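You operate a simulated robot arm through the tools that you are given. There is no shell and no other tool. Be economical: measure what you need, move in short steps, check, and stop when the job is done.

You run a simulated robot arm. Do the job below in one go: nothing can be reset, and whatever is moved stays where it is left.

JOB
Drain the washer, refill it to the green band and run one wash.
Fine: both levers end shut.

Only the result counts: the job must be done as asked and must still hold three seconds after the hand-in. Knocking over, shifting, dropping, spilling or breaking anything else fails it.

ROBOT AND FRAMES
A 6-joint arm with a two-finger gripper, hanging from a carriage that runs on a gantry, over the field with the corners [563, -1762], [562, 338], [-818, 337], [-817, -1763] (x, y) and turns from -295 to 392 degrees about z. Base frame: it is fixed where the carriage stands at the start and does not move with it; the origin is on the floor, on the carriage's upright axis, x ahead of it, y to its left, z up. Readings come in mm, degrees, newtons and seconds.
With the tool pointing down near the work surface it reaches from about 100 to 520 mm from the robot's upright axis, wherever it stands. Its first joint turns from -166.0 to 166.0 degrees. Places, roughly: drain lever of the washer [600, -200, 1000]; fill lever of the washer [600, 100, 1000]; saucer washer [600, -100, 900]; washer start button [500, 0, 1000]. Payload 2.45 kg.
The TCP is the grasp point between the finger pads, 26 mm short of the fingertips. In the tool frame z runs along the fingers and y along their closing line. The gripper opens to 96 mm. The gripper's body begins 69 mm behind the TCP.
Orientation is told as [roll, pitch, yaw] about the base's x, y, z axes, in that order, counted from this pose: with the fingers straight down and closing along the base's y, the tool's x points along the base's -x, its y along +y and its z along -z.

CONTROLS
- The arm moves only by the tool step_arm. Its argument "series" is a list of rows, each an object (a shift or turn left out is 0, a gripper value left out holds the last) with "xyz": the shift along the tool's x, y, z in mm, a list of three; "rotation": the turn, a rotation vector about the tool's x, y, z in degrees, a list of three; "gripper": the finger opening in mm, from 0 to 96. In form: [{"xyz": [tx, ty, tz], "rotation": [ax, ay, az], "gripper": gripper}, ...]. A call has 1 to 8 rows; each row shifts and turns the commanded pose from where the row before left it, along the tool's axes as they then stand. Each row takes 0.2 s and may step no farther than 50 mm and 8.6 degrees from the row before; otherwise, or with a gripper value out of range, the whole call is refused. A pose out of reach is approached as far as the arm can. The call stops where the force on the tool passes 70 N (or 10 N more than at its start, if that is more) or the arm is blocked; 0.2 s more then pass. Each finger halts on what it meets, pressing with about 44 N; the grip force reading is that of the motor and also rises with nothing between the fingers. The clock runs only during rows and for 0.2 s after the last one: add rows that do not move to give the fingers time. The reply holds the time, the measured pose of the TCP, the force on the tool along the base axes, the opening and the grip force, in the units named above and with some noise, with the torque about the TCP (base axes, N m) and any sound that the robot's microphone picked up, and new pictures: "show" is both (left out), scene, wrist or none.
- Cameras (640 x 400 px; columns grow to the right, rows downward): "scene" is now at [248.9, 2.8, 1846.7]; the picture's right is [-0.06, -1.00, 0.00], its down [-0.93, 0.05, -0.36] and it looks along [0.36, -0.02, -0.93] (base axes); focal length 295 px, centre (320, 200). "wrist" rides on the gripper at [82, 3, -98] in the tool frame; the picture's right is [-0.04, 1.00, 0.00], its down [-0.73, -0.03, -0.68] and it looks along [-0.68, -0.03, 0.73] (tool axes); focal length 256 px, centre (320, 200). There is no depth. A picture from a camera that has moved, and an enlarged one, comes with that camera's place and axes in the base frame and with its lens. The place of the scene camera against the robot may be out by one fixed shift of up to 25 mm in any direction.
- slide_trunk(by): slides the trunk up (or, below 0, down) by that many mm; the arm and the scene camera ride with it, the base frame stays. It gives what a move gives, with no picture.
- steer(legs): drives the robot by 1 to 6 legs, each [ahead, left, turn to the left] in mm, mm and degrees, along the robot's own axes; the way and the turn of a leg run together, so that a leg with both is an arc; at most 1500 mm and 180 degrees a leg. The arm and the cameras ride along, it lands a little off, and it stops where it bumps. It keeps to its track: a leg is cut to what the track allows. It gives what a move gives, and a new picture of the scene camera.
- head_to(pan, tilt): turns the head with the scene camera to pan (to the left, within 155 degrees either way) and tilt (down, from -29 to 69), counted from straight ahead of the robot. It gives what a move gives, and a new picture of the scene camera.
- zoom(camera, box): a new picture of the part [left, top, right, bottom] of that camera's present view, enlarged. The clock stands still meanwhile.
- close_job(): hands the job in; it is judged then, once.

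Work in short steps. Places have to be worked out from the pictures, the camera data and where the tool is seen: move nearer, look again, correct. Check each grasp and each placing, and mend what went wrong. You have 120 turns and 260 pictures in all, those below and enlarged ones among them. Open the gripper and draw the arm clear of the work before you hand the job in, unless the task says otherwise; then end with one line.

The tools are called after "Request:" as a command line: name --argument value ..., lists and objects as JSON in quotes. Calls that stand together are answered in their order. step_arm: Moves the arm, as the interface text tells. Its arguments: {"type":"object","properties":{"series":{"type":"array","items":{"type":"object","properties":{"xyz":{"type":"array","items":{"type":"number"}},"rotation":{"type":"array","items":{"type":"number"}},"gripper":{"type":"number"}}}},"show":{"type":"string","enum":["both","scene","wrist","none"]}},"required":["series"]} The other tools are called the same way: slide_trunk (by) slides the trunk up or down; steer (legs) drives the base; head_to (pan, tilt) turns the head that bears the scene camera; zoom (camera, box) takes an enlarged picture of a part of a camera's view; close_job () hands the job in.

At the start:

```text
clock: 0.0
tool_pos: [383.8, -80.0, 999.3]
tcp_rot: [0.1, 0.0, 0.0]
force: [-0.7, 0.1, -0.7]
moment: [0.03, 0.0, 0.02]
opening: 95.8
grip_force: 0.0
trunk travel left (down, up): [-575.0, 27.0]
robot x, y, heading: [-0.2, 2.5, 0.1]
head pan, tilt: [-3.4, 68.8]
```

scene: 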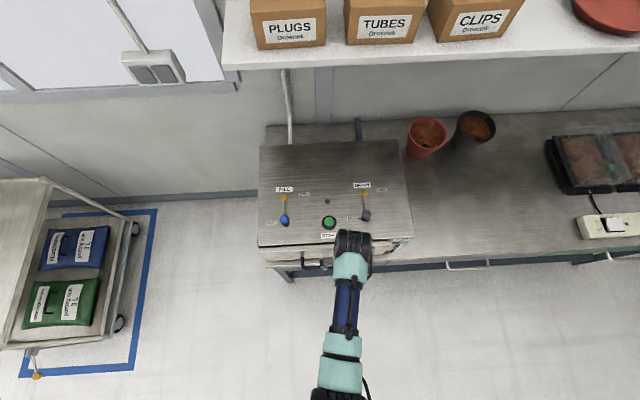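
wrist: 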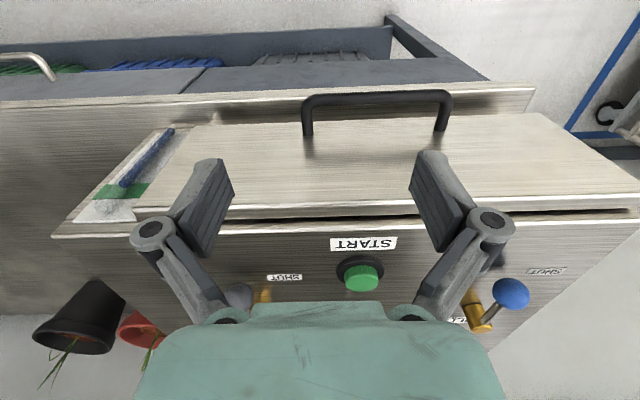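

I'll look closely at the washer's panel in both views before moving.

Request:
zoom --camera "scene" --box '[240, 120, 440, 280]'

Request:
zoom --camera "wrist" --box '[40, 80, 640, 400]'

```text
2.50 times, centred on (340, 200) of scene
camera zoom: at [248.9, 2.8, 1846.7], right [-0.06, -1.0, 0.0], down [-0.93, 0.05, -0.36], along [0.36, -0.02, -0.93], focal length 737 px, centre (270, 200)
```

zoom: 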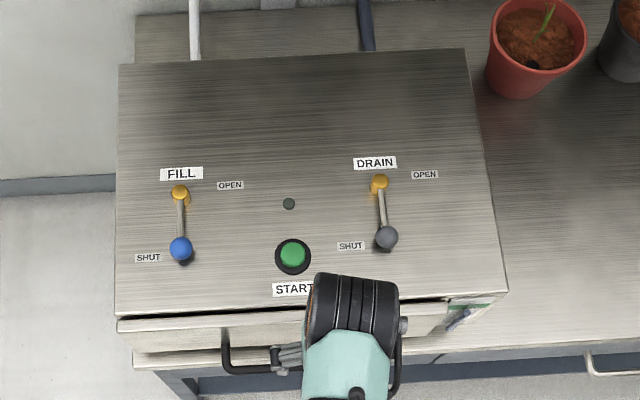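

```text
1.07 times, centred on (340, 240) of wrist (not enlarged: the box is as wide or as high as the picture)
camera zoom: at [303.4, -76.2, 1097.3], right [0.04, 1.0, 0.0], down [0.73, -0.03, 0.68], along [0.68, -0.03, -0.73], focal length 273 px, centre (299, 157)
```

zoom: 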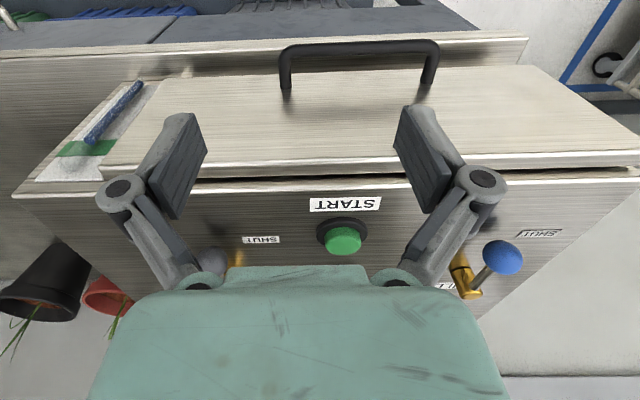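

The levers point toward me (SHUT), and they should swing to the right for OPEN. By triangulation the button is near (516,-45,975), the fill ball near (525,85,988) and the drain ball near (524,-166,988). I'll raise the arm first to clear the washer.

Request:
step_arm --series '[{"xyz": [0, 0, -45], "gripper": 96}, {"xyz": [0, 0, -45]}, {"xyz": [0, 0, -45]}]' --show "both"

```text
clock: 0.8
tool_pos: [382.4, -79.5, 1130.8]
tcp_rot: [0.0, 0.0, 0.0]
force: [-0.5, 0.3, 0.6]
moment: [-0.02, -0.01, -0.01]
opening: 95.9
grip_force: 0.0
trunk travel left (down, up): [-575.0, 27.0]
robot x, y, heading: [-0.1, -1.1, 0.2]
head pan, tilt: [-3.4, 68.8]
camera scene: at [248.9, 2.8, 1846.6], right [-0.06, -1.0, 0.0], down [-0.93, 0.05, -0.36], along [0.36, -0.02, -0.93], focal length 295 px, centre (320, 200)
camera wrist: at [302.3, -76.0, 1229.2], right [0.04, 1.0, 0.0], down [0.73, -0.03, 0.68], along [0.68, -0.03, -0.73], focal length 256 px, centre (320, 200)
```

scene: 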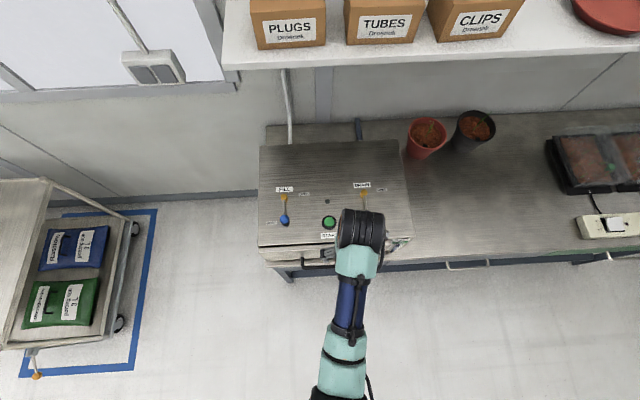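
wrist: 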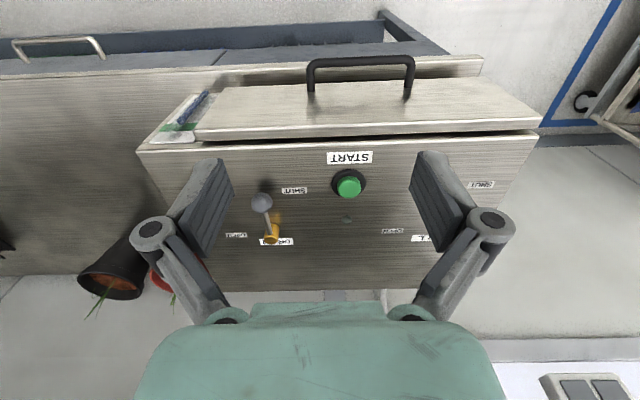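

The wrist camera now sees the gauge and the drain lever, so I'll enlarge both.

Request:
zoom --camera "wrist" --box '[130, 70, 250, 150]'

Request:
zoom --camera "wrist" --box '[210, 150, 390, 270]'

```text
5.00 times, centred on (190, 110) of wrist
camera zoom: at [302.3, -76.0, 1229.2], right [0.04, 1.0, 0.0], down [0.73, -0.03, 0.68], along [0.68, -0.03, -0.73], focal length 1280 px, centre (970, 650)
```

zoom: 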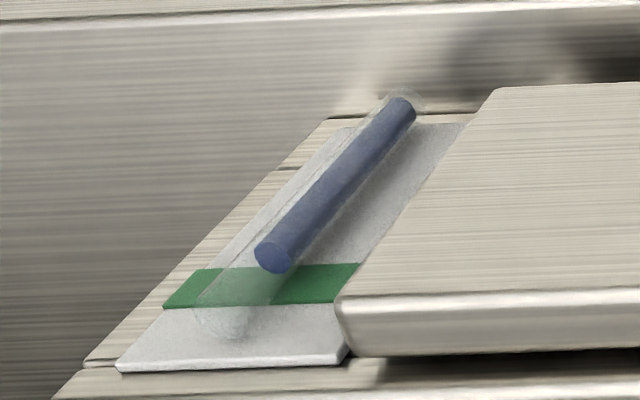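

```text
3.33 times, centred on (300, 210) of wrist
camera zoom: at [302.3, -76.0, 1229.2], right [0.04, 1.0, 0.0], down [0.73, -0.03, 0.68], along [0.68, -0.03, -0.73], focal length 853 px, centre (387, 167)
```

zoom: 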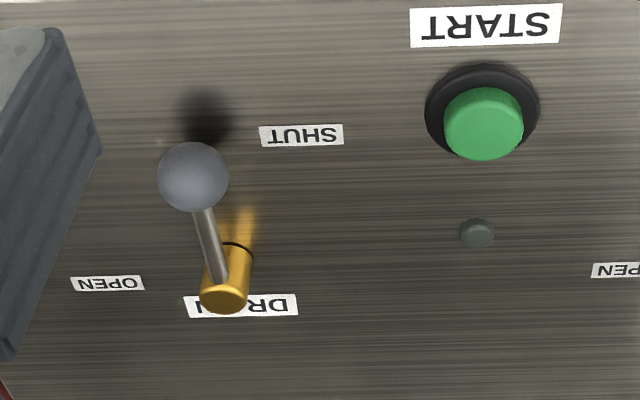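

The panel lies at z≈963, the balls are centred at z≈990 with about 13 mm radius, and the levers are about 80 mm long with pivots at x≈603. I'll drive the carriage closer so both lever arcs are within reach.

Request:
steer --legs '[[150, -100, 0]]'

```text
clock: 2.3
tool_pos: [528.2, -177.6, 1132.3]
tcp_rot: [0.0, 0.1, -0.1]
force: [0.2, 0.8, 0.9]
moment: [-0.02, -0.02, 0.01]
opening: 96.1
grip_force: 0.1
trunk travel left (down, up): [-575.0, 27.0]
robot x, y, heading: [143.4, -99.9, -0.1]
head pan, tilt: [-3.4, 68.8]
camera scene: at [395.0, -97.3, 1846.7], right [-0.06, -1.0, 0.0], down [-0.93, 0.06, -0.36], along [0.36, -0.02, -0.93], focal length 295 px, centre (320, 200)
```

scene: 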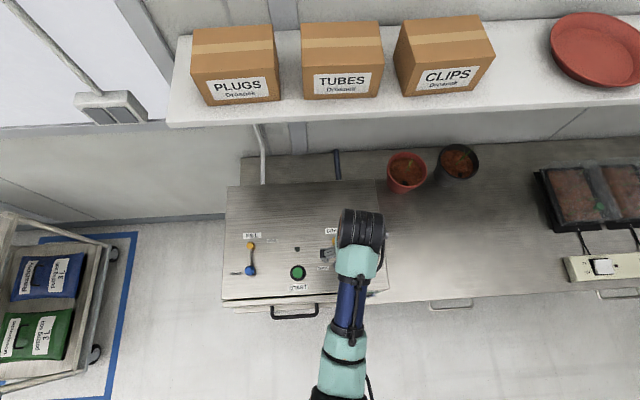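

The carriage is in place. I'll yaw the gripper 45° so its fingers can straddle the drain ball along its swing, set the opening to about 60 mm and move above the ball.

Request:
step_arm --series '[{"xyz": [6, 18, 0], "rotation": [0, 0, -7.5], "gripper": 62}, {"rotation": [0, 0, -7.5]}, {"rotation": [0, 0, -7.5]}, {"rotation": [0, 0, -7.5]}, {"rotation": [0, 0, -7.5]}, {"rotation": [0, 0, -7.5]}, {"xyz": [0, 0, 45]}, {}]'

```text
clock: 4.1
tool_pos: [523.6, -162.2, 1087.7]
tcp_rot: [0.0, 0.0, 44.9]
force: [0.3, 0.7, -0.4]
moment: [0.0, 0.02, -0.03]
opening: 62.1
grip_force: 0.1
trunk travel left (down, up): [-575.0, 27.0]
robot x, y, heading: [148.9, -99.2, -0.5]
head pan, tilt: [-3.4, 68.8]
camera scene: at [395.0, -97.3, 1846.7], right [-0.06, -1.0, 0.0], down [-0.93, 0.06, -0.36], along [0.36, -0.02, -0.93], focal length 295 px, centre (320, 200)
camera wrist: at [463.9, -217.5, 1184.0], right [-0.68, 0.74, 0.0], down [0.54, 0.5, 0.68], along [0.5, 0.46, -0.73], focal length 256 px, centre (320, 200)
```

scene: 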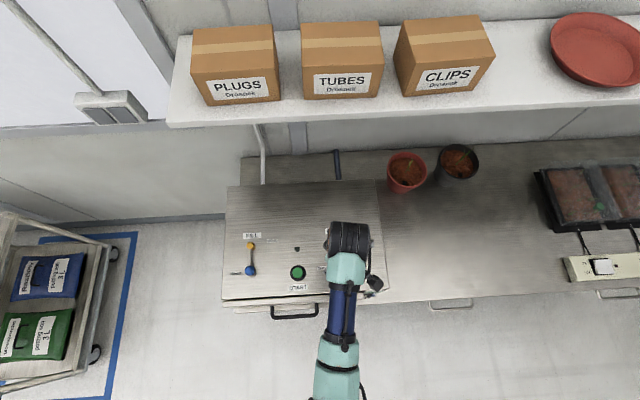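
wrist: 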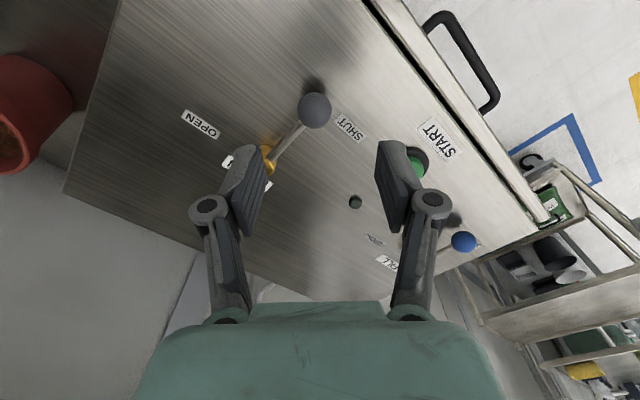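

The ball lies almost exactly under the TCP, at about (528,-163). I'll lower until the fingertips straddle it, about 15 mm above the panel.

Request:
step_arm --series '[{"xyz": [-2, -3, 30]}, {"xyz": [0, 0, 30]}, {"xyz": [0, 0, 24]}, {}]'

```text
clock: 5.1
tool_pos: [526.7, -162.8, 1002.0]
tcp_rot: [0.0, -0.1, 44.9]
force: [0.1, -0.6, 0.2]
moment: [0.0, 0.01, -0.01]
opening: 62.0
grip_force: 0.1
trunk travel left (down, up): [-575.0, 27.0]
robot x, y, heading: [145.1, -97.1, -0.3]
head pan, tilt: [-3.4, 68.8]
camera scene: at [395.0, -97.3, 1846.7], right [-0.06, -1.0, 0.0], down [-0.93, 0.06, -0.36], along [0.36, -0.02, -0.93], focal length 295 px, centre (320, 200)
camera wrist: at [466.5, -218.5, 1099.2], right [-0.68, 0.74, 0.0], down [0.54, 0.5, 0.68], along [0.5, 0.46, -0.73], focal length 256 px, centre (320, 200)
```

scene: 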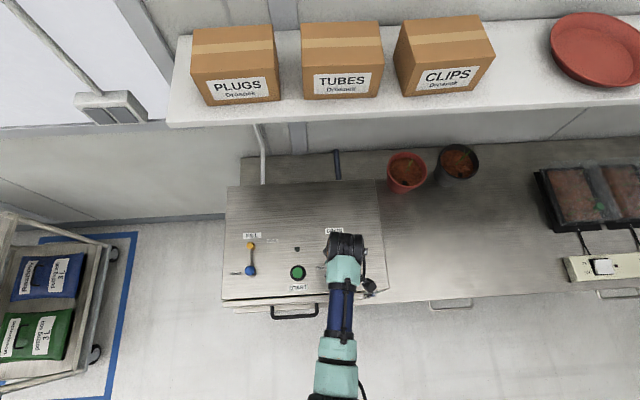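
wrist: 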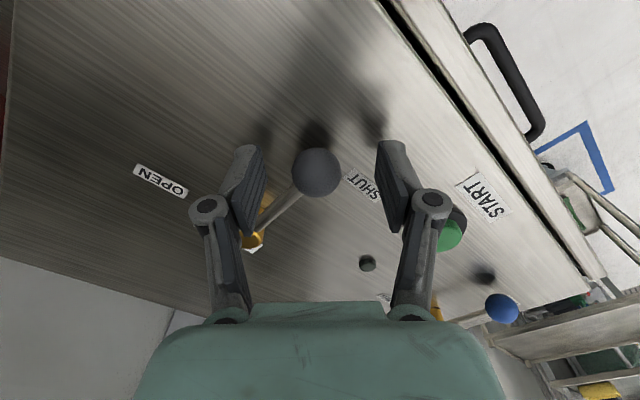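

The fingers straddle the ball. I'll swing the drain lever the first 60° along its arc and check.

Request:
step_arm --series '[{"xyz": [8.1, -20.1, 0]}, {"xyz": [8.2, -20.2, 0]}, {"xyz": [7.1, -25.5, 0]}, {"xyz": [-2.5, -27.2, 0]}]'

```text
clock: 6.1
tool_pos: [577.8, -244.7, 1001.7]
tcp_rot: [0.0, 0.1, 44.9]
force: [-0.2, 0.4, 0.8]
moment: [-0.01, -0.02, -0.03]
opening: 62.2
grip_force: 0.2
trunk travel left (down, up): [-575.0, 27.0]
robot x, y, heading: [148.3, -100.6, -0.0]
head pan, tilt: [-3.4, 68.8]
camera scene: at [395.0, -97.3, 1846.6], right [-0.06, -1.0, 0.0], down [-0.93, 0.06, -0.36], along [0.36, -0.02, -0.93], focal length 295 px, centre (320, 200)
camera wrist: at [518.7, -299.1, 1099.6], right [-0.68, 0.74, 0.0], down [0.54, 0.5, 0.68], along [0.5, 0.46, -0.73], focal length 256 px, centre (320, 200)
```

scene: 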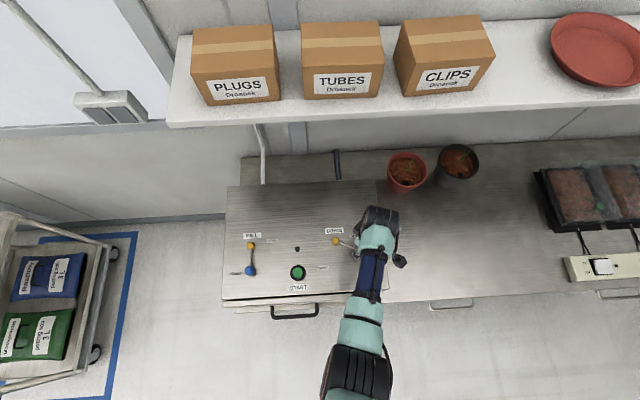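
wrist: 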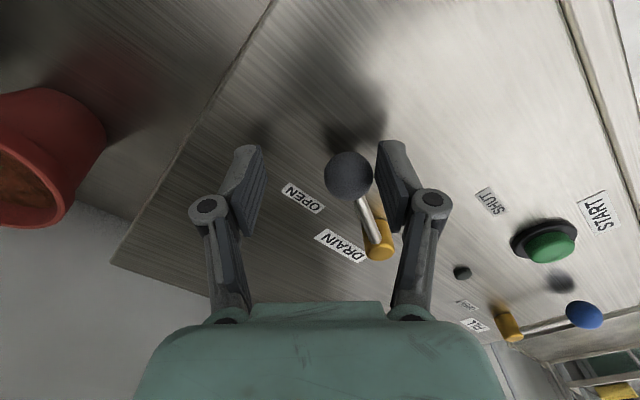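

The lever follows easily. I'll complete the swing to OPEN.

Request:
step_arm --series '[{"xyz": [-11.3, -24.7, 0]}, {"xyz": [-8.8, -10.3, 0]}, {"xyz": [-3, -3, 0]}]'

```text
clock: 6.9
tool_pos: [602.3, -248.9, 993.1]
tcp_rot: [1.4, 0.8, 44.9]
force: [-48.4, 14.9, -8.7]
moment: [-0.12, 0.21, 0.98]
opening: 86.9
grip_force: 18.3
trunk travel left (down, up): [-575.0, 27.0]
robot x, y, heading: [140.3, -105.7, -0.1]
head pan, tilt: [-3.4, 68.8]
camera scene: at [391.5, -96.3, 1844.7], right [-0.06, -1.0, 0.0], down [-0.93, 0.06, -0.36], along [0.35, -0.02, -0.93], focal length 295 px, centre (320, 200)
camera wrist: at [547.2, -303.7, 1091.6], right [-0.68, 0.74, 0.02], down [0.56, 0.49, 0.67], along [0.48, 0.47, -0.74], focal length 256 px, centre (320, 200)
```

scene: 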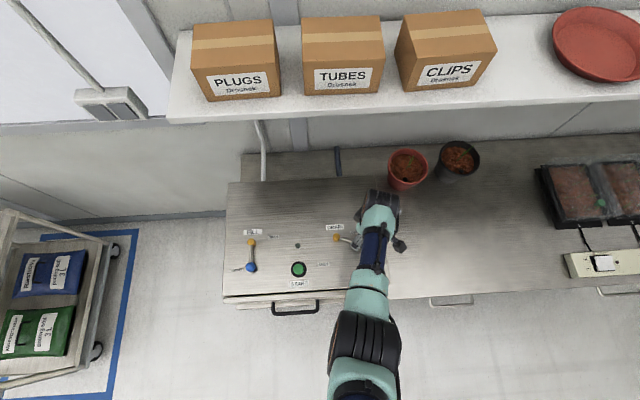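
wrist: 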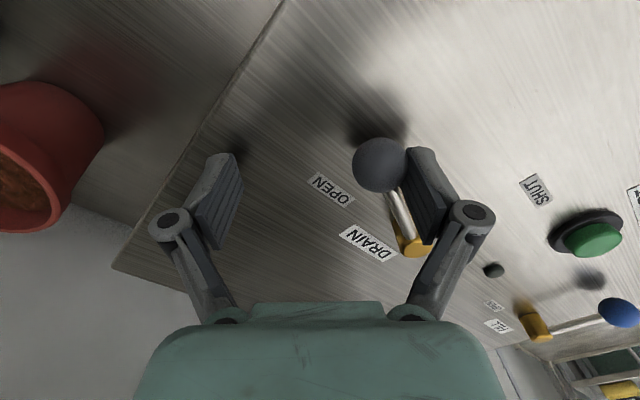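

The lever is against its stop with 48 N on the tool. I'll back off slightly to relieve it and look at the lever's angle.

Request:
step_arm --series '[{"xyz": [8, 14, 0]}, {"xyz": [0, 0, -30], "gripper": 62}, {"xyz": [0, 0, -45]}, {"xyz": [0, 0, -45]}]'

```text
clock: 7.9
tool_pos: [606.2, -249.8, 1122.5]
tcp_rot: [0.0, 0.0, 44.8]
force: [0.2, 0.9, -0.1]
moment: [-0.02, -0.03, 0.02]
opening: 62.2
grip_force: 0.2
trunk travel left (down, up): [-575.0, 27.0]
robot x, y, heading: [147.5, -99.5, -0.2]
head pan, tilt: [-3.4, 68.8]
camera scene: at [395.1, -97.4, 1846.6], right [-0.06, -1.0, 0.0], down [-0.93, 0.06, -0.36], along [0.36, -0.02, -0.93], focal length 295 px, centre (320, 200)
camera wrist: at [547.6, -304.9, 1219.8], right [-0.68, 0.74, 0.0], down [0.54, 0.5, 0.68], along [0.5, 0.46, -0.73], focal length 256 px, centre (320, 200)
```

scene: 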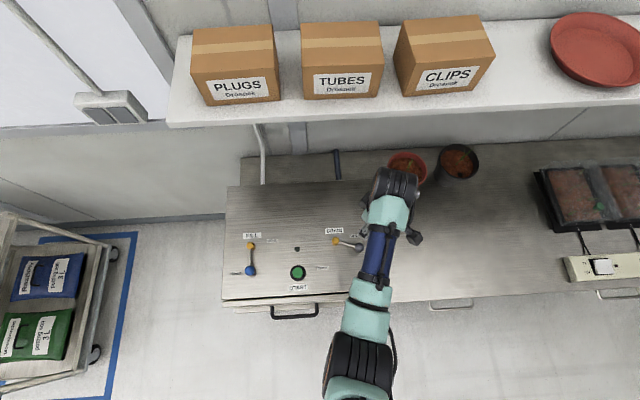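
wrist: 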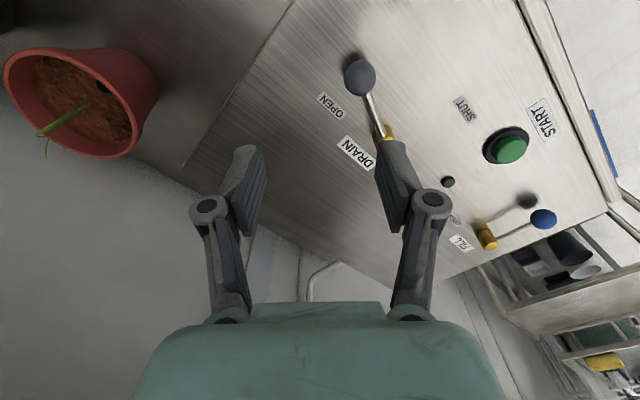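

The drain lever is at its stop near OPEN, about 75° round. I'll drive back to look at the gauge with the wrist camera while the washer drains.

Request:
steer --legs '[[-310, -60, 0]]'

Request:
step_arm --series '[{"rotation": [0, 0, 7.5]}, {"rotation": [0, 0, 7.5]}, {"rotation": [0, 0, 7.5]}, {"rotation": [0, 0, 7.5]}, {"rotation": [0, 0, 7.5]}, {"rotation": [0, 0, 7.5]}]'

```text
clock: 10.0
tool_pos: [300.7, -308.3, 1121.1]
tcp_rot: [0.0, 0.0, 44.9]
force: [0.7, -0.8, 0.2]
moment: [0.0, 0.07, 0.02]
opening: 62.2
grip_force: 0.0
trunk travel left (down, up): [-575.0, 27.0]
robot x, y, heading: [-159.0, -160.8, -0.0]
head pan, tilt: [-3.4, 68.8]
camera scene: at [89.2, -156.2, 1846.7], right [-0.06, -1.0, 0.0], down [-0.93, 0.06, -0.36], along [0.36, -0.02, -0.93], focal length 295 px, centre (320, 200)
```

scene: 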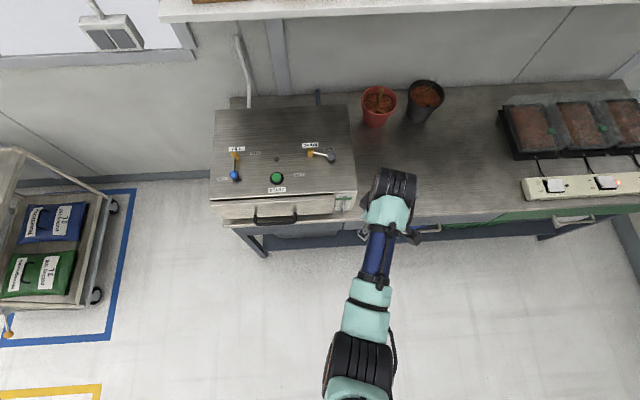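

```text
clock: 11.4
tool_pos: [300.9, -308.2, 1121.8]
tcp_rot: [0.1, 0.0, -0.1]
force: [0.9, -0.1, 0.6]
moment: [-0.03, 0.0, -0.02]
opening: 62.2
grip_force: 0.0
trunk travel left (down, up): [-575.0, 27.0]
robot x, y, heading: [-160.2, -159.3, 0.1]
head pan, tilt: [-3.4, 68.8]
camera scene: at [89.2, -156.2, 1846.7], right [-0.06, -1.0, 0.0], down [-0.93, 0.06, -0.36], along [0.36, -0.02, -0.93], focal length 295 px, centre (320, 200)
camera wrist: at [220.5, -304.6, 1218.8], right [0.04, 1.0, 0.0], down [0.73, -0.03, 0.68], along [0.68, -0.03, -0.73], focal length 256 px, centre (320, 200)
```

scene: 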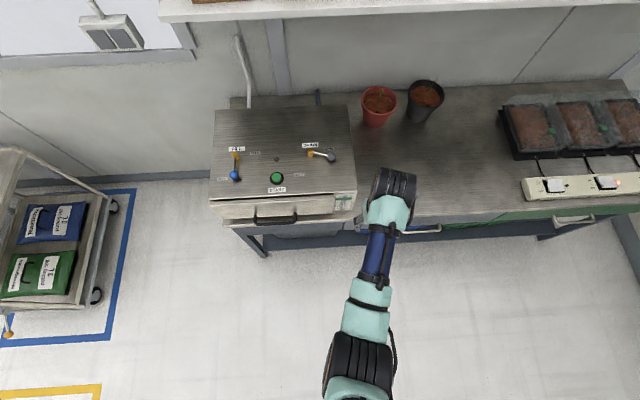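
wrist: 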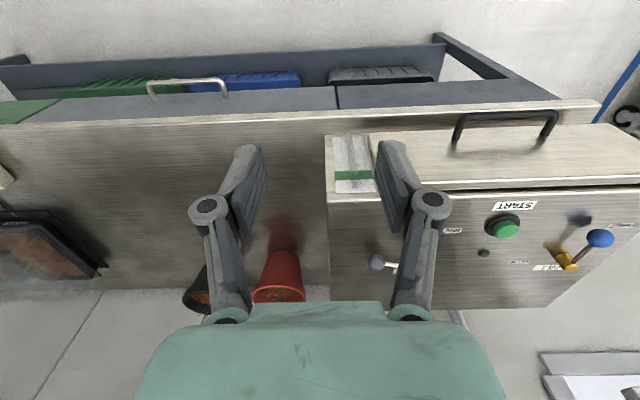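

Now the gauge is visible in both cameras; I'll enlarge it in each.

Request:
zoom --camera "wrist" --box '[315, 125, 405, 200]'

Request:
zoom --camera "scene" --box '[325, 180, 365, 220]'

```text
5.33 times, centred on (360, 162) of wrist
camera zoom: at [220.5, -304.6, 1218.8], right [0.04, 1.0, 0.0], down [0.73, -0.03, 0.68], along [0.68, -0.03, -0.73], focal length 1365 px, centre (107, 400)
```

zoom: 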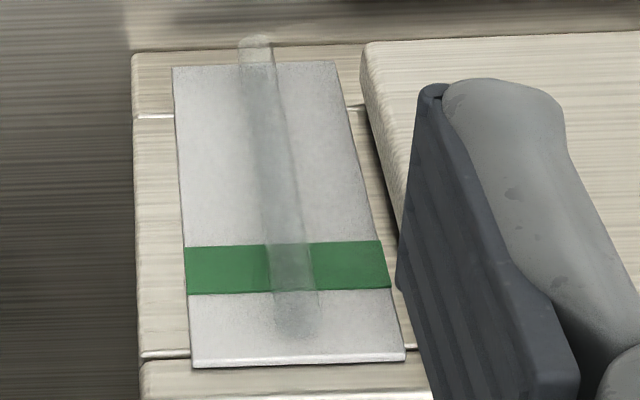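

```text
10.00 times, centred on (345, 200) of scene
camera zoom: at [89.2, -156.2, 1846.7], right [-0.06, -1.0, 0.0], down [-0.93, 0.06, -0.36], along [0.36, -0.02, -0.93], focal length 2947 px, centre (70, 200)
```

zoom: 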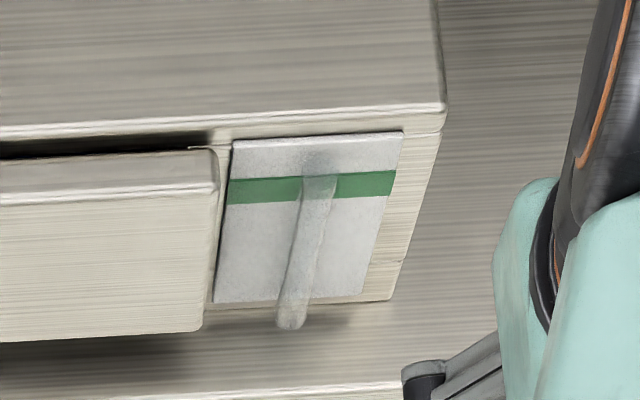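

The washer has drained completely: the gauge tube is clear all the way down. I'll go back and shut the drain.

Request:
steer --legs '[[310, 60, 0]]'

Request:
step_arm --series '[{"xyz": [22, 8, 0], "rotation": [0, 0, -7.5]}, {"rotation": [0, 0, -7.5]}, {"rotation": [0, 0, -7.5]}, {"rotation": [0, 0, -7.5]}, {"rotation": [0, 0, -7.5]}, {"rotation": [0, 0, -7.5]}, {"xyz": [0, 0, 40]}, {}]'

```text
clock: 13.5
tool_pos: [609.0, -249.1, 1122.9]
tcp_rot: [0.0, 0.0, -0.2]
force: [-0.6, 0.4, -0.2]
moment: [0.01, 0.0, 0.0]
opening: 61.8
grip_force: 0.1
trunk travel left (down, up): [-575.0, 27.0]
robot x, y, heading: [146.2, -96.5, 0.0]
head pan, tilt: [-3.4, 68.8]
camera scene: at [397.9, -97.2, 1846.7], right [-0.06, -1.0, 0.0], down [-0.93, 0.06, -0.36], along [0.36, -0.02, -0.93], focal length 295 px, centre (320, 200)
```

scene: 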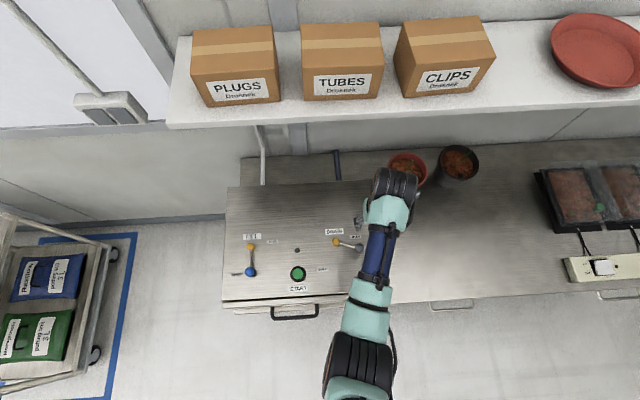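

```text
clock: 15.3
tool_pos: [587.8, -242.0, 1080.4]
tcp_rot: [0.0, 0.0, 45.0]
force: [-0.5, 0.2, -0.9]
moment: [0.01, 0.01, -0.01]
opening: 61.8
grip_force: 0.1
trunk travel left (down, up): [-575.0, 27.0]
robot x, y, heading: [148.7, -97.8, -0.2]
head pan, tilt: [-3.4, 68.8]
camera scene: at [397.9, -97.2, 1846.7], right [-0.06, -1.0, 0.0], down [-0.93, 0.06, -0.36], along [0.36, -0.02, -0.93], focal length 295 px, centre (320, 200)
camera wrist: at [528.3, -297.4, 1177.8], right [-0.68, 0.74, 0.0], down [0.54, 0.5, 0.68], along [0.5, 0.46, -0.73], focal length 256 px, centre (320, 200)
```

scene: 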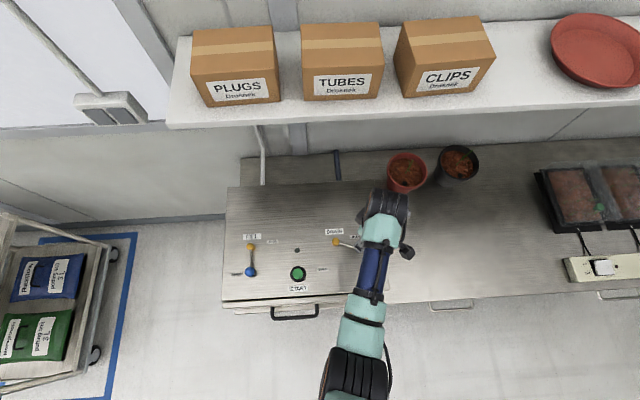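
wrist: 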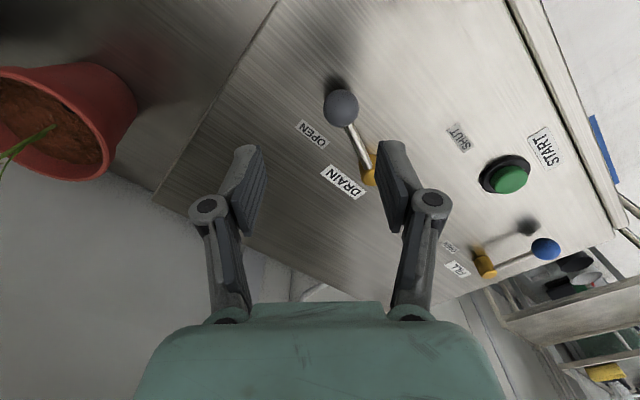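

The ball is at about (576,-232), so I'll centre on it and lower.

Request:
step_arm --series '[{"xyz": [1.4, 15.5, 0]}, {"xyz": [0, 0, 40]}, {"xyz": [0, 0, 38]}, {}]' --show "wrist"

```text
clock: 16.3
tool_pos: [575.1, -231.2, 1003.3]
tcp_rot: [0.0, 0.0, 44.7]
force: [-0.6, 0.9, -0.4]
moment: [0.01, -0.01, 0.01]
opening: 62.0
grip_force: 0.0
trunk travel left (down, up): [-575.0, 27.0]
robot x, y, heading: [148.1, -97.7, -0.3]
head pan, tilt: [-3.4, 68.8]
camera wrist: at [516.4, -286.6, 1100.4], right [-0.68, 0.74, 0.0], down [0.54, 0.5, 0.68], along [0.5, 0.46, -0.73], focal length 256 px, centre (320, 200)
```

wrist: 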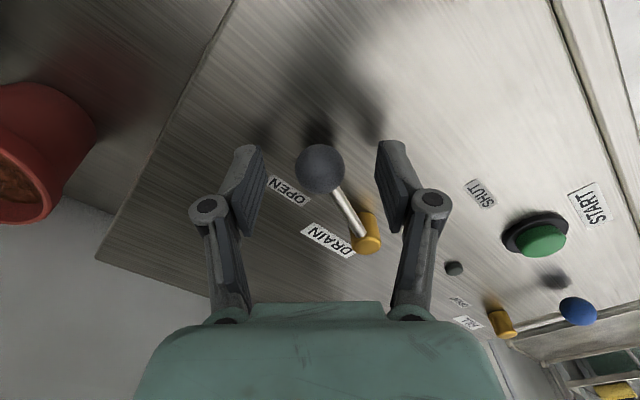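

The ball is centred between the fingers. I'll swing the lever back along the arc to SHUT.

Request:
step_arm --series '[{"xyz": [4.6, 19.5, 0]}, {"xyz": [4.6, 19.4, 0]}, {"xyz": [-2.5, 27.2, 0]}, {"xyz": [-10.3, 22.3, 0]}, {"xyz": [-9.9, 12.7, 0]}, {"xyz": [-2.8, 2.8, 0]}]' --show "wrist"

```text
clock: 17.7
tool_pos: [513.0, -148.6, 1002.0]
tcp_rot: [0.0, 0.3, 44.6]
force: [0.2, -18.2, -9.1]
moment: [-0.21, 0.3, -0.56]
opening: 67.9
grip_force: 4.1
trunk travel left (down, up): [-575.0, 27.0]
robot x, y, heading: [148.1, -99.5, -0.4]
head pan, tilt: [-3.4, 68.8]
camera wrist: at [453.9, -204.7, 1099.9], right [-0.67, 0.74, 0.0], down [0.54, 0.5, 0.68], along [0.5, 0.45, -0.74], focal length 256 px, centre (320, 200)
```

wrist: 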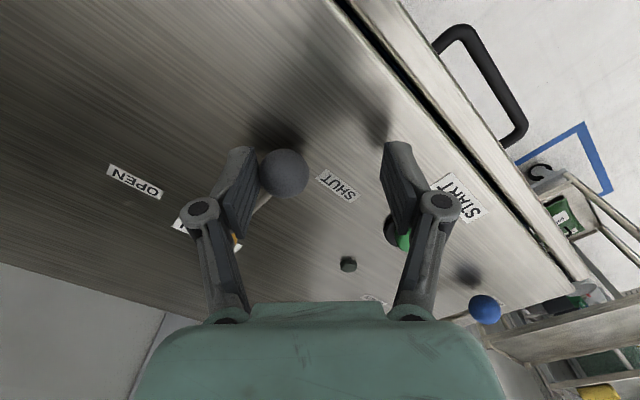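

The drain is against its shut stop. I'll back off, lift, and travel above the fill ball.

Request:
step_arm --series '[{"xyz": [4, -10, 0], "gripper": 62}, {"xyz": [0, 0, -40]}, {"xyz": [0, 0, -40]}, {"xyz": [-35, 33, 0]}, {"xyz": [-35, 33, 0]}, {"xyz": [-35, 33, 0]}, {"xyz": [-35, 33, 0]}, {"xyz": [-35, 33, 0]}]'

```text
clock: 19.5
tool_pos: [523.9, 84.0, 1084.5]
tcp_rot: [0.0, 0.0, 44.8]
force: [0.0, -0.7, -0.9]
moment: [0.03, -0.02, -0.02]
opening: 62.1
grip_force: 0.1
trunk travel left (down, up): [-575.0, 27.0]
robot x, y, heading: [147.9, -100.5, 0.0]
head pan, tilt: [-3.4, 68.8]
camera scene: at [397.9, -97.3, 1846.7], right [-0.06, -1.0, 0.0], down [-0.93, 0.06, -0.36], along [0.36, -0.02, -0.93], focal length 295 px, centre (320, 200)
camera wrist: at [465.6, 28.9, 1181.0], right [-0.68, 0.74, 0.0], down [0.54, 0.5, 0.68], along [0.5, 0.46, -0.73], focal length 256 px, centre (320, 200)
```

scene: 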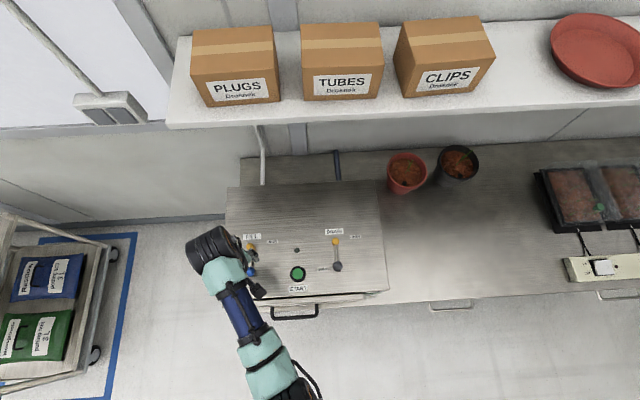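
wrist: 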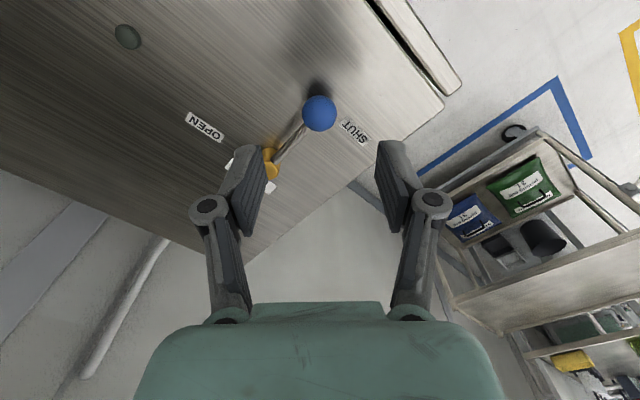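

The drain lever looks shut in the scene view. I'll check whether the gauge can be seen from here, and check the drain lever closely.

Request:
zoom --camera "scene" --box '[320, 225, 400, 315]'

Request:
step_arm --series '[{"xyz": [-4, -2, 41]}, {"xyz": [0, 0, 41]}, {}]' --show "wrist"

```text
4.44 times, centred on (360, 270) of scene
camera zoom: at [397.9, -97.3, 1846.7], right [-0.06, -1.0, 0.0], down [-0.93, 0.06, -0.36], along [0.36, -0.02, -0.93], focal length 1310 px, centre (142, -111)
```

zoom: 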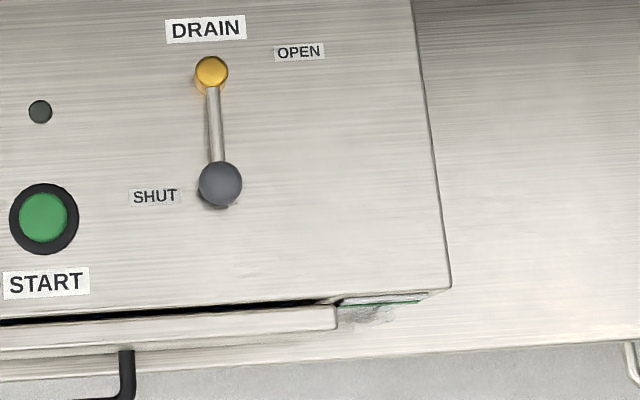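

```text
clock: 20.3
tool_pos: [529.6, 85.9, 1001.8]
tcp_rot: [0.0, 0.0, 44.7]
force: [-0.4, -1.0, 0.3]
moment: [0.0, -0.03, 0.0]
opening: 62.0
grip_force: 0.0
trunk travel left (down, up): [-575.0, 27.0]
robot x, y, heading: [148.4, -97.9, -0.1]
head pan, tilt: [-3.4, 68.8]
camera wrist: at [471.8, 30.3, 1099.2], right [-0.68, 0.74, 0.0], down [0.54, 0.5, 0.68], along [0.5, 0.46, -0.73], focal length 256 px, centre (320, 200)
```

wrist: 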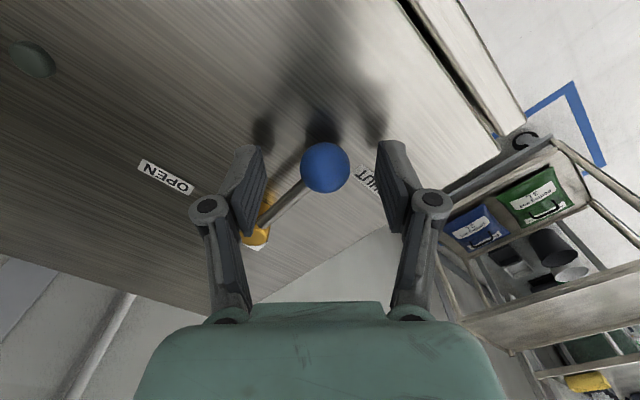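

The drain is fully shut and the gauge edge is faintly visible from here. Now I'll open the fill lever to about 60° and check at once.

Request:
step_arm --series '[{"xyz": [16.3, -38.9, 0]}, {"xyz": [7.1, -25.5, 0]}, {"xyz": [-2.8, -28.3, 0]}]' --show "wrist"

Request:
zoom --camera "scene" --box '[360, 280, 400, 310]'

```text
clock: 21.1
tool_pos: [580.9, 5.9, 1002.4]
tcp_rot: [0.0, 0.0, 44.8]
force: [-0.1, -0.2, -0.7]
moment: [0.02, -0.01, -0.01]
opening: 62.3
grip_force: 0.0
trunk travel left (down, up): [-575.0, 27.0]
robot x, y, heading: [147.8, -97.9, -0.1]
head pan, tilt: [-3.4, 68.8]
camera wrist: at [521.6, -49.5, 1098.8], right [-0.68, 0.74, 0.0], down [0.54, 0.5, 0.68], along [0.5, 0.46, -0.73], focal length 256 px, centre (320, 200)
```

wrist: 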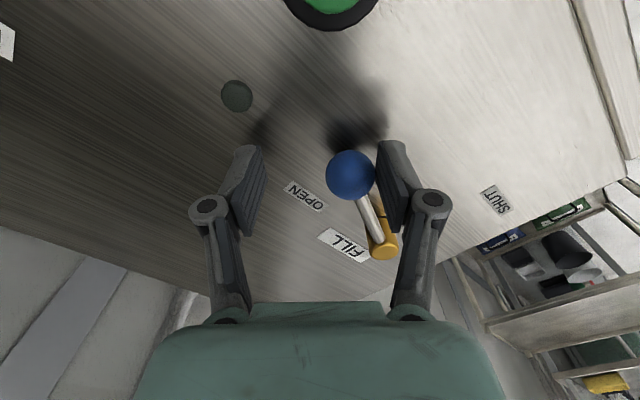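

```text
13.33 times, centred on (380, 295) of scene
camera zoom: at [397.9, -97.1, 1846.6], right [-0.06, -1.0, 0.0], down [-0.93, 0.06, -0.36], along [0.36, -0.02, -0.93], focal length 3930 px, centre (-480, -1067)
```

zoom: 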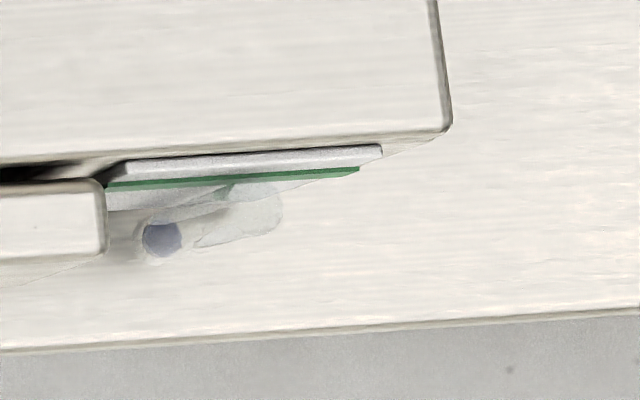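

I can see the liquid surface (blue disk) in the tube from above, still low. I'll let it fill for a short while and measure the rate.

Request:
step_arm --series '[{}]' --show "none"

Request:
zoom --camera "scene" --box '[360, 280, 400, 310]'

```text
clock: 21.5
tool_pos: [581.6, 6.7, 1001.7]
tcp_rot: [0.0, 0.0, 44.8]
force: [0.6, 0.3, 0.3]
moment: [0.01, 0.0, -0.01]
opening: 62.2
grip_force: 0.0
trunk travel left (down, up): [-575.0, 27.0]
robot x, y, heading: [148.8, -102.5, 0.2]
head pan, tilt: [-3.4, 68.8]
```

```text
13.33 times, centred on (380, 295) of scene
camera zoom: at [397.9, -97.2, 1846.7], right [-0.06, -1.0, 0.0], down [-0.93, 0.06, -0.36], along [0.36, -0.02, -0.93], focal length 3930 px, centre (-480, -1067)
```

zoom: 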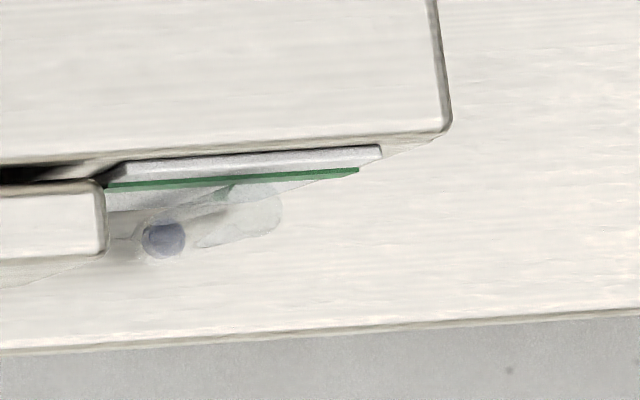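

It rises slowly, by about 1–2 px in 0.4 s. I'll wait longer and look again.

Request:
step_arm --series '[{}, {}, {}, {}, {}, {}, {}]' --show "none"

Request:
zoom --camera "scene" --box '[360, 280, 400, 310]'

```text
clock: 23.1
tool_pos: [580.9, 6.3, 1001.7]
tcp_rot: [0.1, 0.0, 44.8]
force: [0.5, -0.3, 0.5]
moment: [0.01, 0.01, -0.01]
opening: 62.1
grip_force: 0.1
trunk travel left (down, up): [-575.0, 27.0]
robot x, y, heading: [148.7, -98.3, 0.1]
head pan, tilt: [-3.4, 68.8]
```

```text
13.33 times, centred on (380, 295) of scene
camera zoom: at [397.9, -97.2, 1846.7], right [-0.06, -1.0, 0.0], down [-0.93, 0.06, -0.36], along [0.36, -0.02, -0.93], focal length 3930 px, centre (-480, -1067)
```

zoom: 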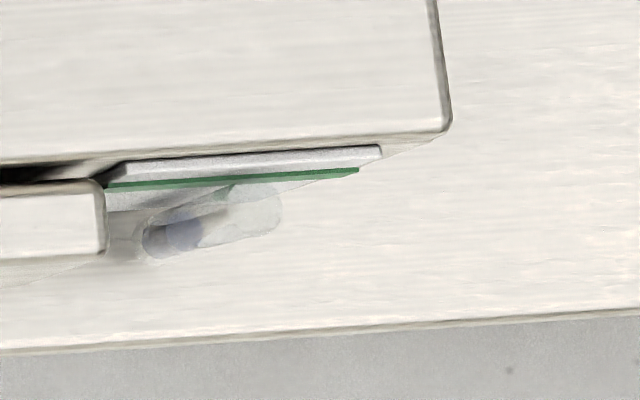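

The surface is now at px x≈183 and rises about 12 px/s. I estimate the green band at about 224–239. I'll wait another 1.2 s.

Request:
step_arm --series '[{}, {}, {}, {}, {}]' --show "none"

Request:
zoom --camera "scene" --box '[360, 280, 400, 310]'

```text
clock: 24.3
tool_pos: [580.6, 4.7, 1000.6]
tcp_rot: [0.0, 0.0, 44.8]
force: [-0.3, 0.5, 0.9]
moment: [-0.04, -0.01, 0.01]
opening: 62.2
grip_force: 0.0
trunk travel left (down, up): [-575.0, 27.0]
robot x, y, heading: [149.6, -102.0, -0.3]
head pan, tilt: [-3.4, 68.8]
```

```text
13.33 times, centred on (380, 295) of scene
camera zoom: at [397.9, -97.2, 1846.7], right [-0.06, -1.0, 0.0], down [-0.93, 0.06, -0.36], along [0.36, -0.02, -0.93], focal length 3930 px, centre (-480, -1067)
```

zoom: 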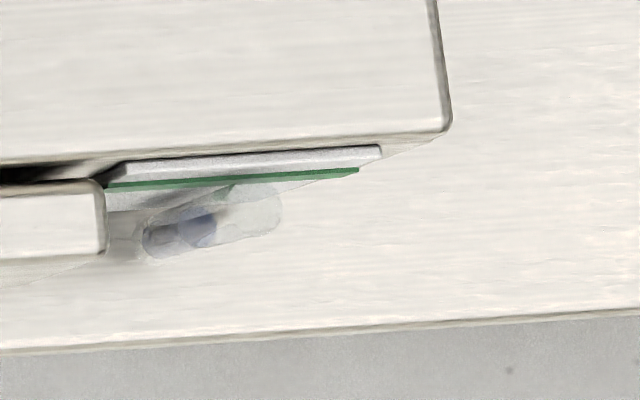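

The surface is at about 198. I'll wait 0.4 s more and then swing the fill lever shut, leaving it at about the bottom of the band so I can check before topping up.

Request:
step_arm --series '[{}, {}, {"xyz": [1.4, 32.5, 0]}, {"xyz": [1.4, 32.5, 0]}, {"xyz": [-7.1, 25.5, 0]}, {"xyz": [-9.9, 17, 0]}, {"xyz": [-5, 5, 0]}, {"xyz": [-2.8, 2.8, 0]}]' --show "wrist"

Request:
zoom --camera "scene" --box '[360, 280, 400, 310]'

```text
clock: 26.1
tool_pos: [514.3, 98.6, 999.1]
tcp_rot: [0.0, 0.3, 44.7]
force: [-3.2, -10.7, 1.4]
moment: [-0.19, 0.03, -0.37]
opening: 65.4
grip_force: 2.8
trunk travel left (down, up): [-575.0, 27.0]
robot x, y, heading: [147.8, -101.6, -0.2]
head pan, tilt: [-3.4, 68.8]
camera wrist: at [455.4, 44.2, 1097.3], right [-0.67, 0.74, 0.0], down [0.54, 0.5, 0.68], along [0.5, 0.46, -0.74], focal length 256 px, centre (320, 200)
```

wrist: 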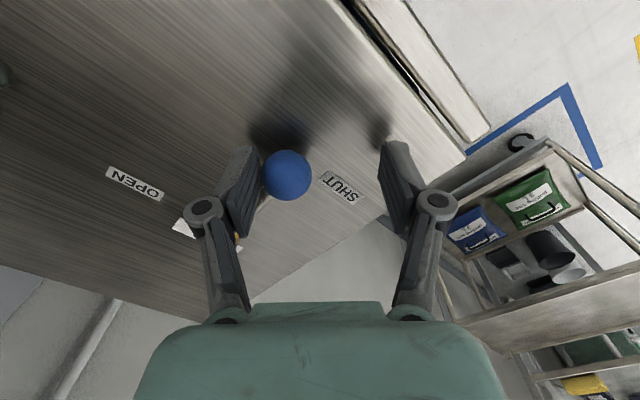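

```text
13.33 times, centred on (380, 295) of scene
camera zoom: at [397.7, -98.0, 1846.6], right [-0.06, -1.0, 0.0], down [-0.93, 0.06, -0.36], along [0.36, -0.02, -0.93], focal length 3930 px, centre (-480, -1067)
```

zoom: 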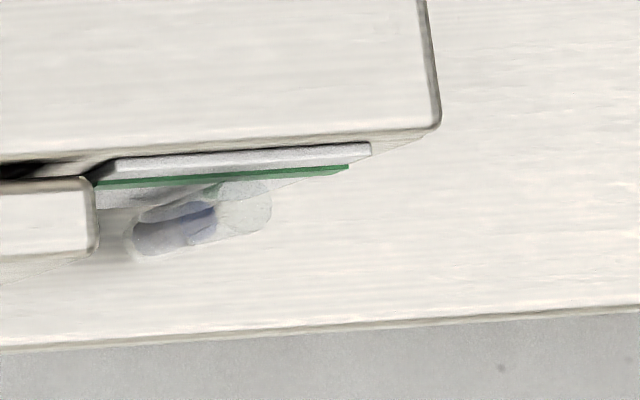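

The fill is shut and the surface is near px 208, corrected for the camera sway. I'll lift clear, drive well back and lower the trunk so the scene camera sees the gauge nearly level, since the tube stands off its plate.

Request:
step_arm --series '[{"xyz": [4, -10, 0], "gripper": 62}, {"xyz": [0, 0, -45]}, {"xyz": [0, 0, -45]}, {"xyz": [0, 0, -30]}]' --show "none"

Request:
steer --legs '[[-700, 0, 0]]'

Request:
slide_trunk --by -560

Request:
head_to --pan -12 --tilt 25

```text
clock: 27.1
tool_pos: [517.1, 93.5, 1120.9]
tcp_rot: [0.0, 0.0, 44.8]
force: [-0.2, 0.2, 0.1]
moment: [0.04, -0.01, 0.0]
opening: 61.9
grip_force: 0.1
trunk travel left (down, up): [-575.0, 27.0]
robot x, y, heading: [149.1, -99.3, -0.3]
head pan, tilt: [-3.4, 68.8]
```

```text
clock: 31.0
tool_pos: [-196.8, 96.4, 1120.2]
tcp_rot: [0.0, 0.0, 44.5]
force: [-0.3, -0.4, -0.3]
moment: [0.0, 0.01, 0.0]
opening: 61.9
grip_force: 0.1
trunk travel left (down, up): [-575.0, 27.0]
robot x, y, heading: [-568.2, -93.1, -0.7]
head pan, tilt: [-3.4, 68.8]
camera scene: at [-317.4, -94.4, 1846.7], right [-0.07, -1.0, 0.0], down [-0.93, 0.06, -0.36], along [0.36, -0.02, -0.93], focal length 295 px, centre (320, 200)
```

scene: 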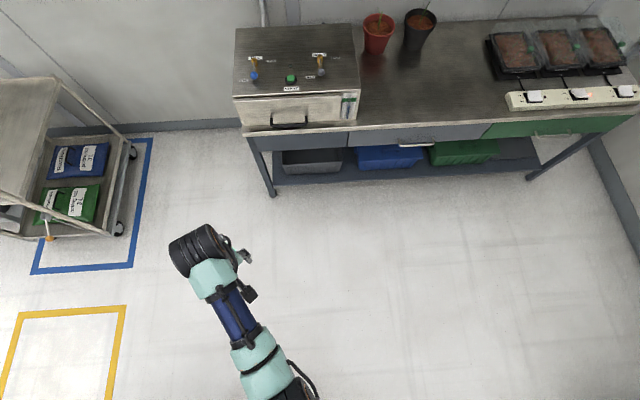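

```text
refused: -560 is not a number from -400 to 400
```

```text
clock: 32.1
tool_pos: [-196.5, 96.4, 1120.1]
tcp_rot: [0.0, 0.1, 44.5]
force: [-0.6, 0.5, 0.9]
moment: [0.0, -0.01, 0.02]
opening: 62.0
grip_force: 0.1
trunk travel left (down, up): [-575.0, 27.0]
robot x, y, heading: [-568.7, -95.6, -0.5]
head pan, tilt: [-12.0, 25.0]
camera scene: at [-283.2, -110.6, 1906.0], right [-0.22, -0.98, 0.0], down [-0.41, 0.09, -0.91], along [0.88, -0.2, -0.42], focal length 295 px, centre (320, 200)
```

scene: 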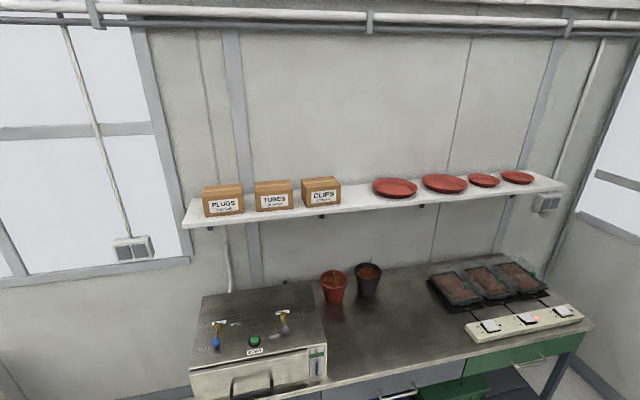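

The slide limit is 400 mm a call, so I'll lower the trunk in two moves.

Request:
slide_trunk --by -400

Request:
slide_trunk --by -170

Request:
head_to --pan -12 --tilt 27

```text
clock: 36.0
tool_pos: [-196.8, 96.8, 719.6]
tcp_rot: [0.1, 0.0, 44.5]
force: [0.0, -0.5, -0.6]
moment: [-0.01, 0.01, -0.01]
opening: 62.2
grip_force: 0.0
trunk travel left (down, up): [-175.0, 427.0]
robot x, y, heading: [-568.2, -94.4, -0.6]
head pan, tilt: [-12.0, 25.0]
```

```text
clock: 37.9
tool_pos: [-197.0, 97.2, 550.8]
tcp_rot: [-0.1, 0.0, 44.5]
force: [0.8, -1.3, -0.3]
moment: [0.02, -0.01, 0.0]
opening: 62.2
grip_force: 0.0
trunk travel left (down, up): [-5.0, 597.0]
robot x, y, heading: [-567.7, -97.0, -0.6]
head pan, tilt: [-12.0, 25.0]
```

```text
clock: 38.5
tool_pos: [-197.4, 95.8, 550.2]
tcp_rot: [0.0, 0.0, 44.6]
force: [-0.7, -0.3, 0.9]
moment: [0.0, 0.0, 0.0]
opening: 62.0
grip_force: 0.1
trunk travel left (down, up): [-5.0, 597.0]
robot x, y, heading: [-566.5, -92.4, -0.4]
head pan, tilt: [-12.0, 27.0]
camera scene: at [-283.8, -110.5, 1332.9], right [-0.22, -0.98, 0.0], down [-0.44, 0.1, -0.89], along [0.87, -0.19, -0.45], focal length 295 px, centre (320, 200)
```

scene: 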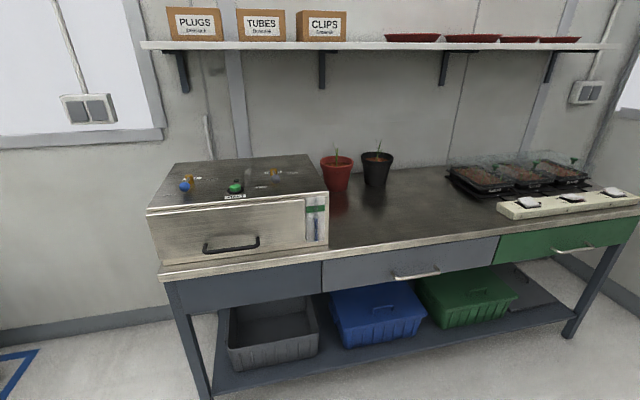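

Request:
zoom --camera "scene" --box '[285, 185, 349, 249]'

```text
6.25 times, centred on (317, 217) of scene
camera zoom: at [-283.8, -110.5, 1332.9], right [-0.22, -0.98, 0.0], down [-0.44, 0.1, -0.89], along [0.87, -0.19, -0.45], focal length 1842 px, centre (339, 94)
```

zoom: 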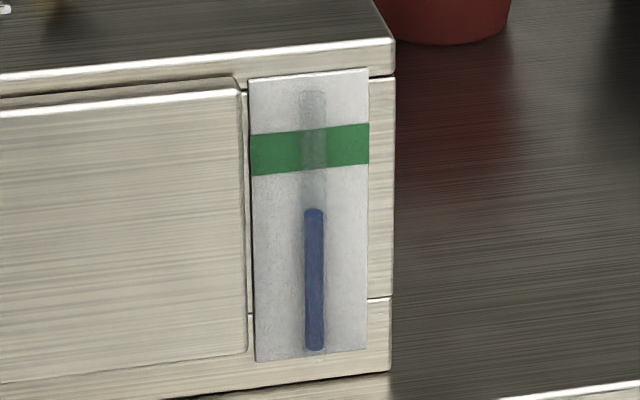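

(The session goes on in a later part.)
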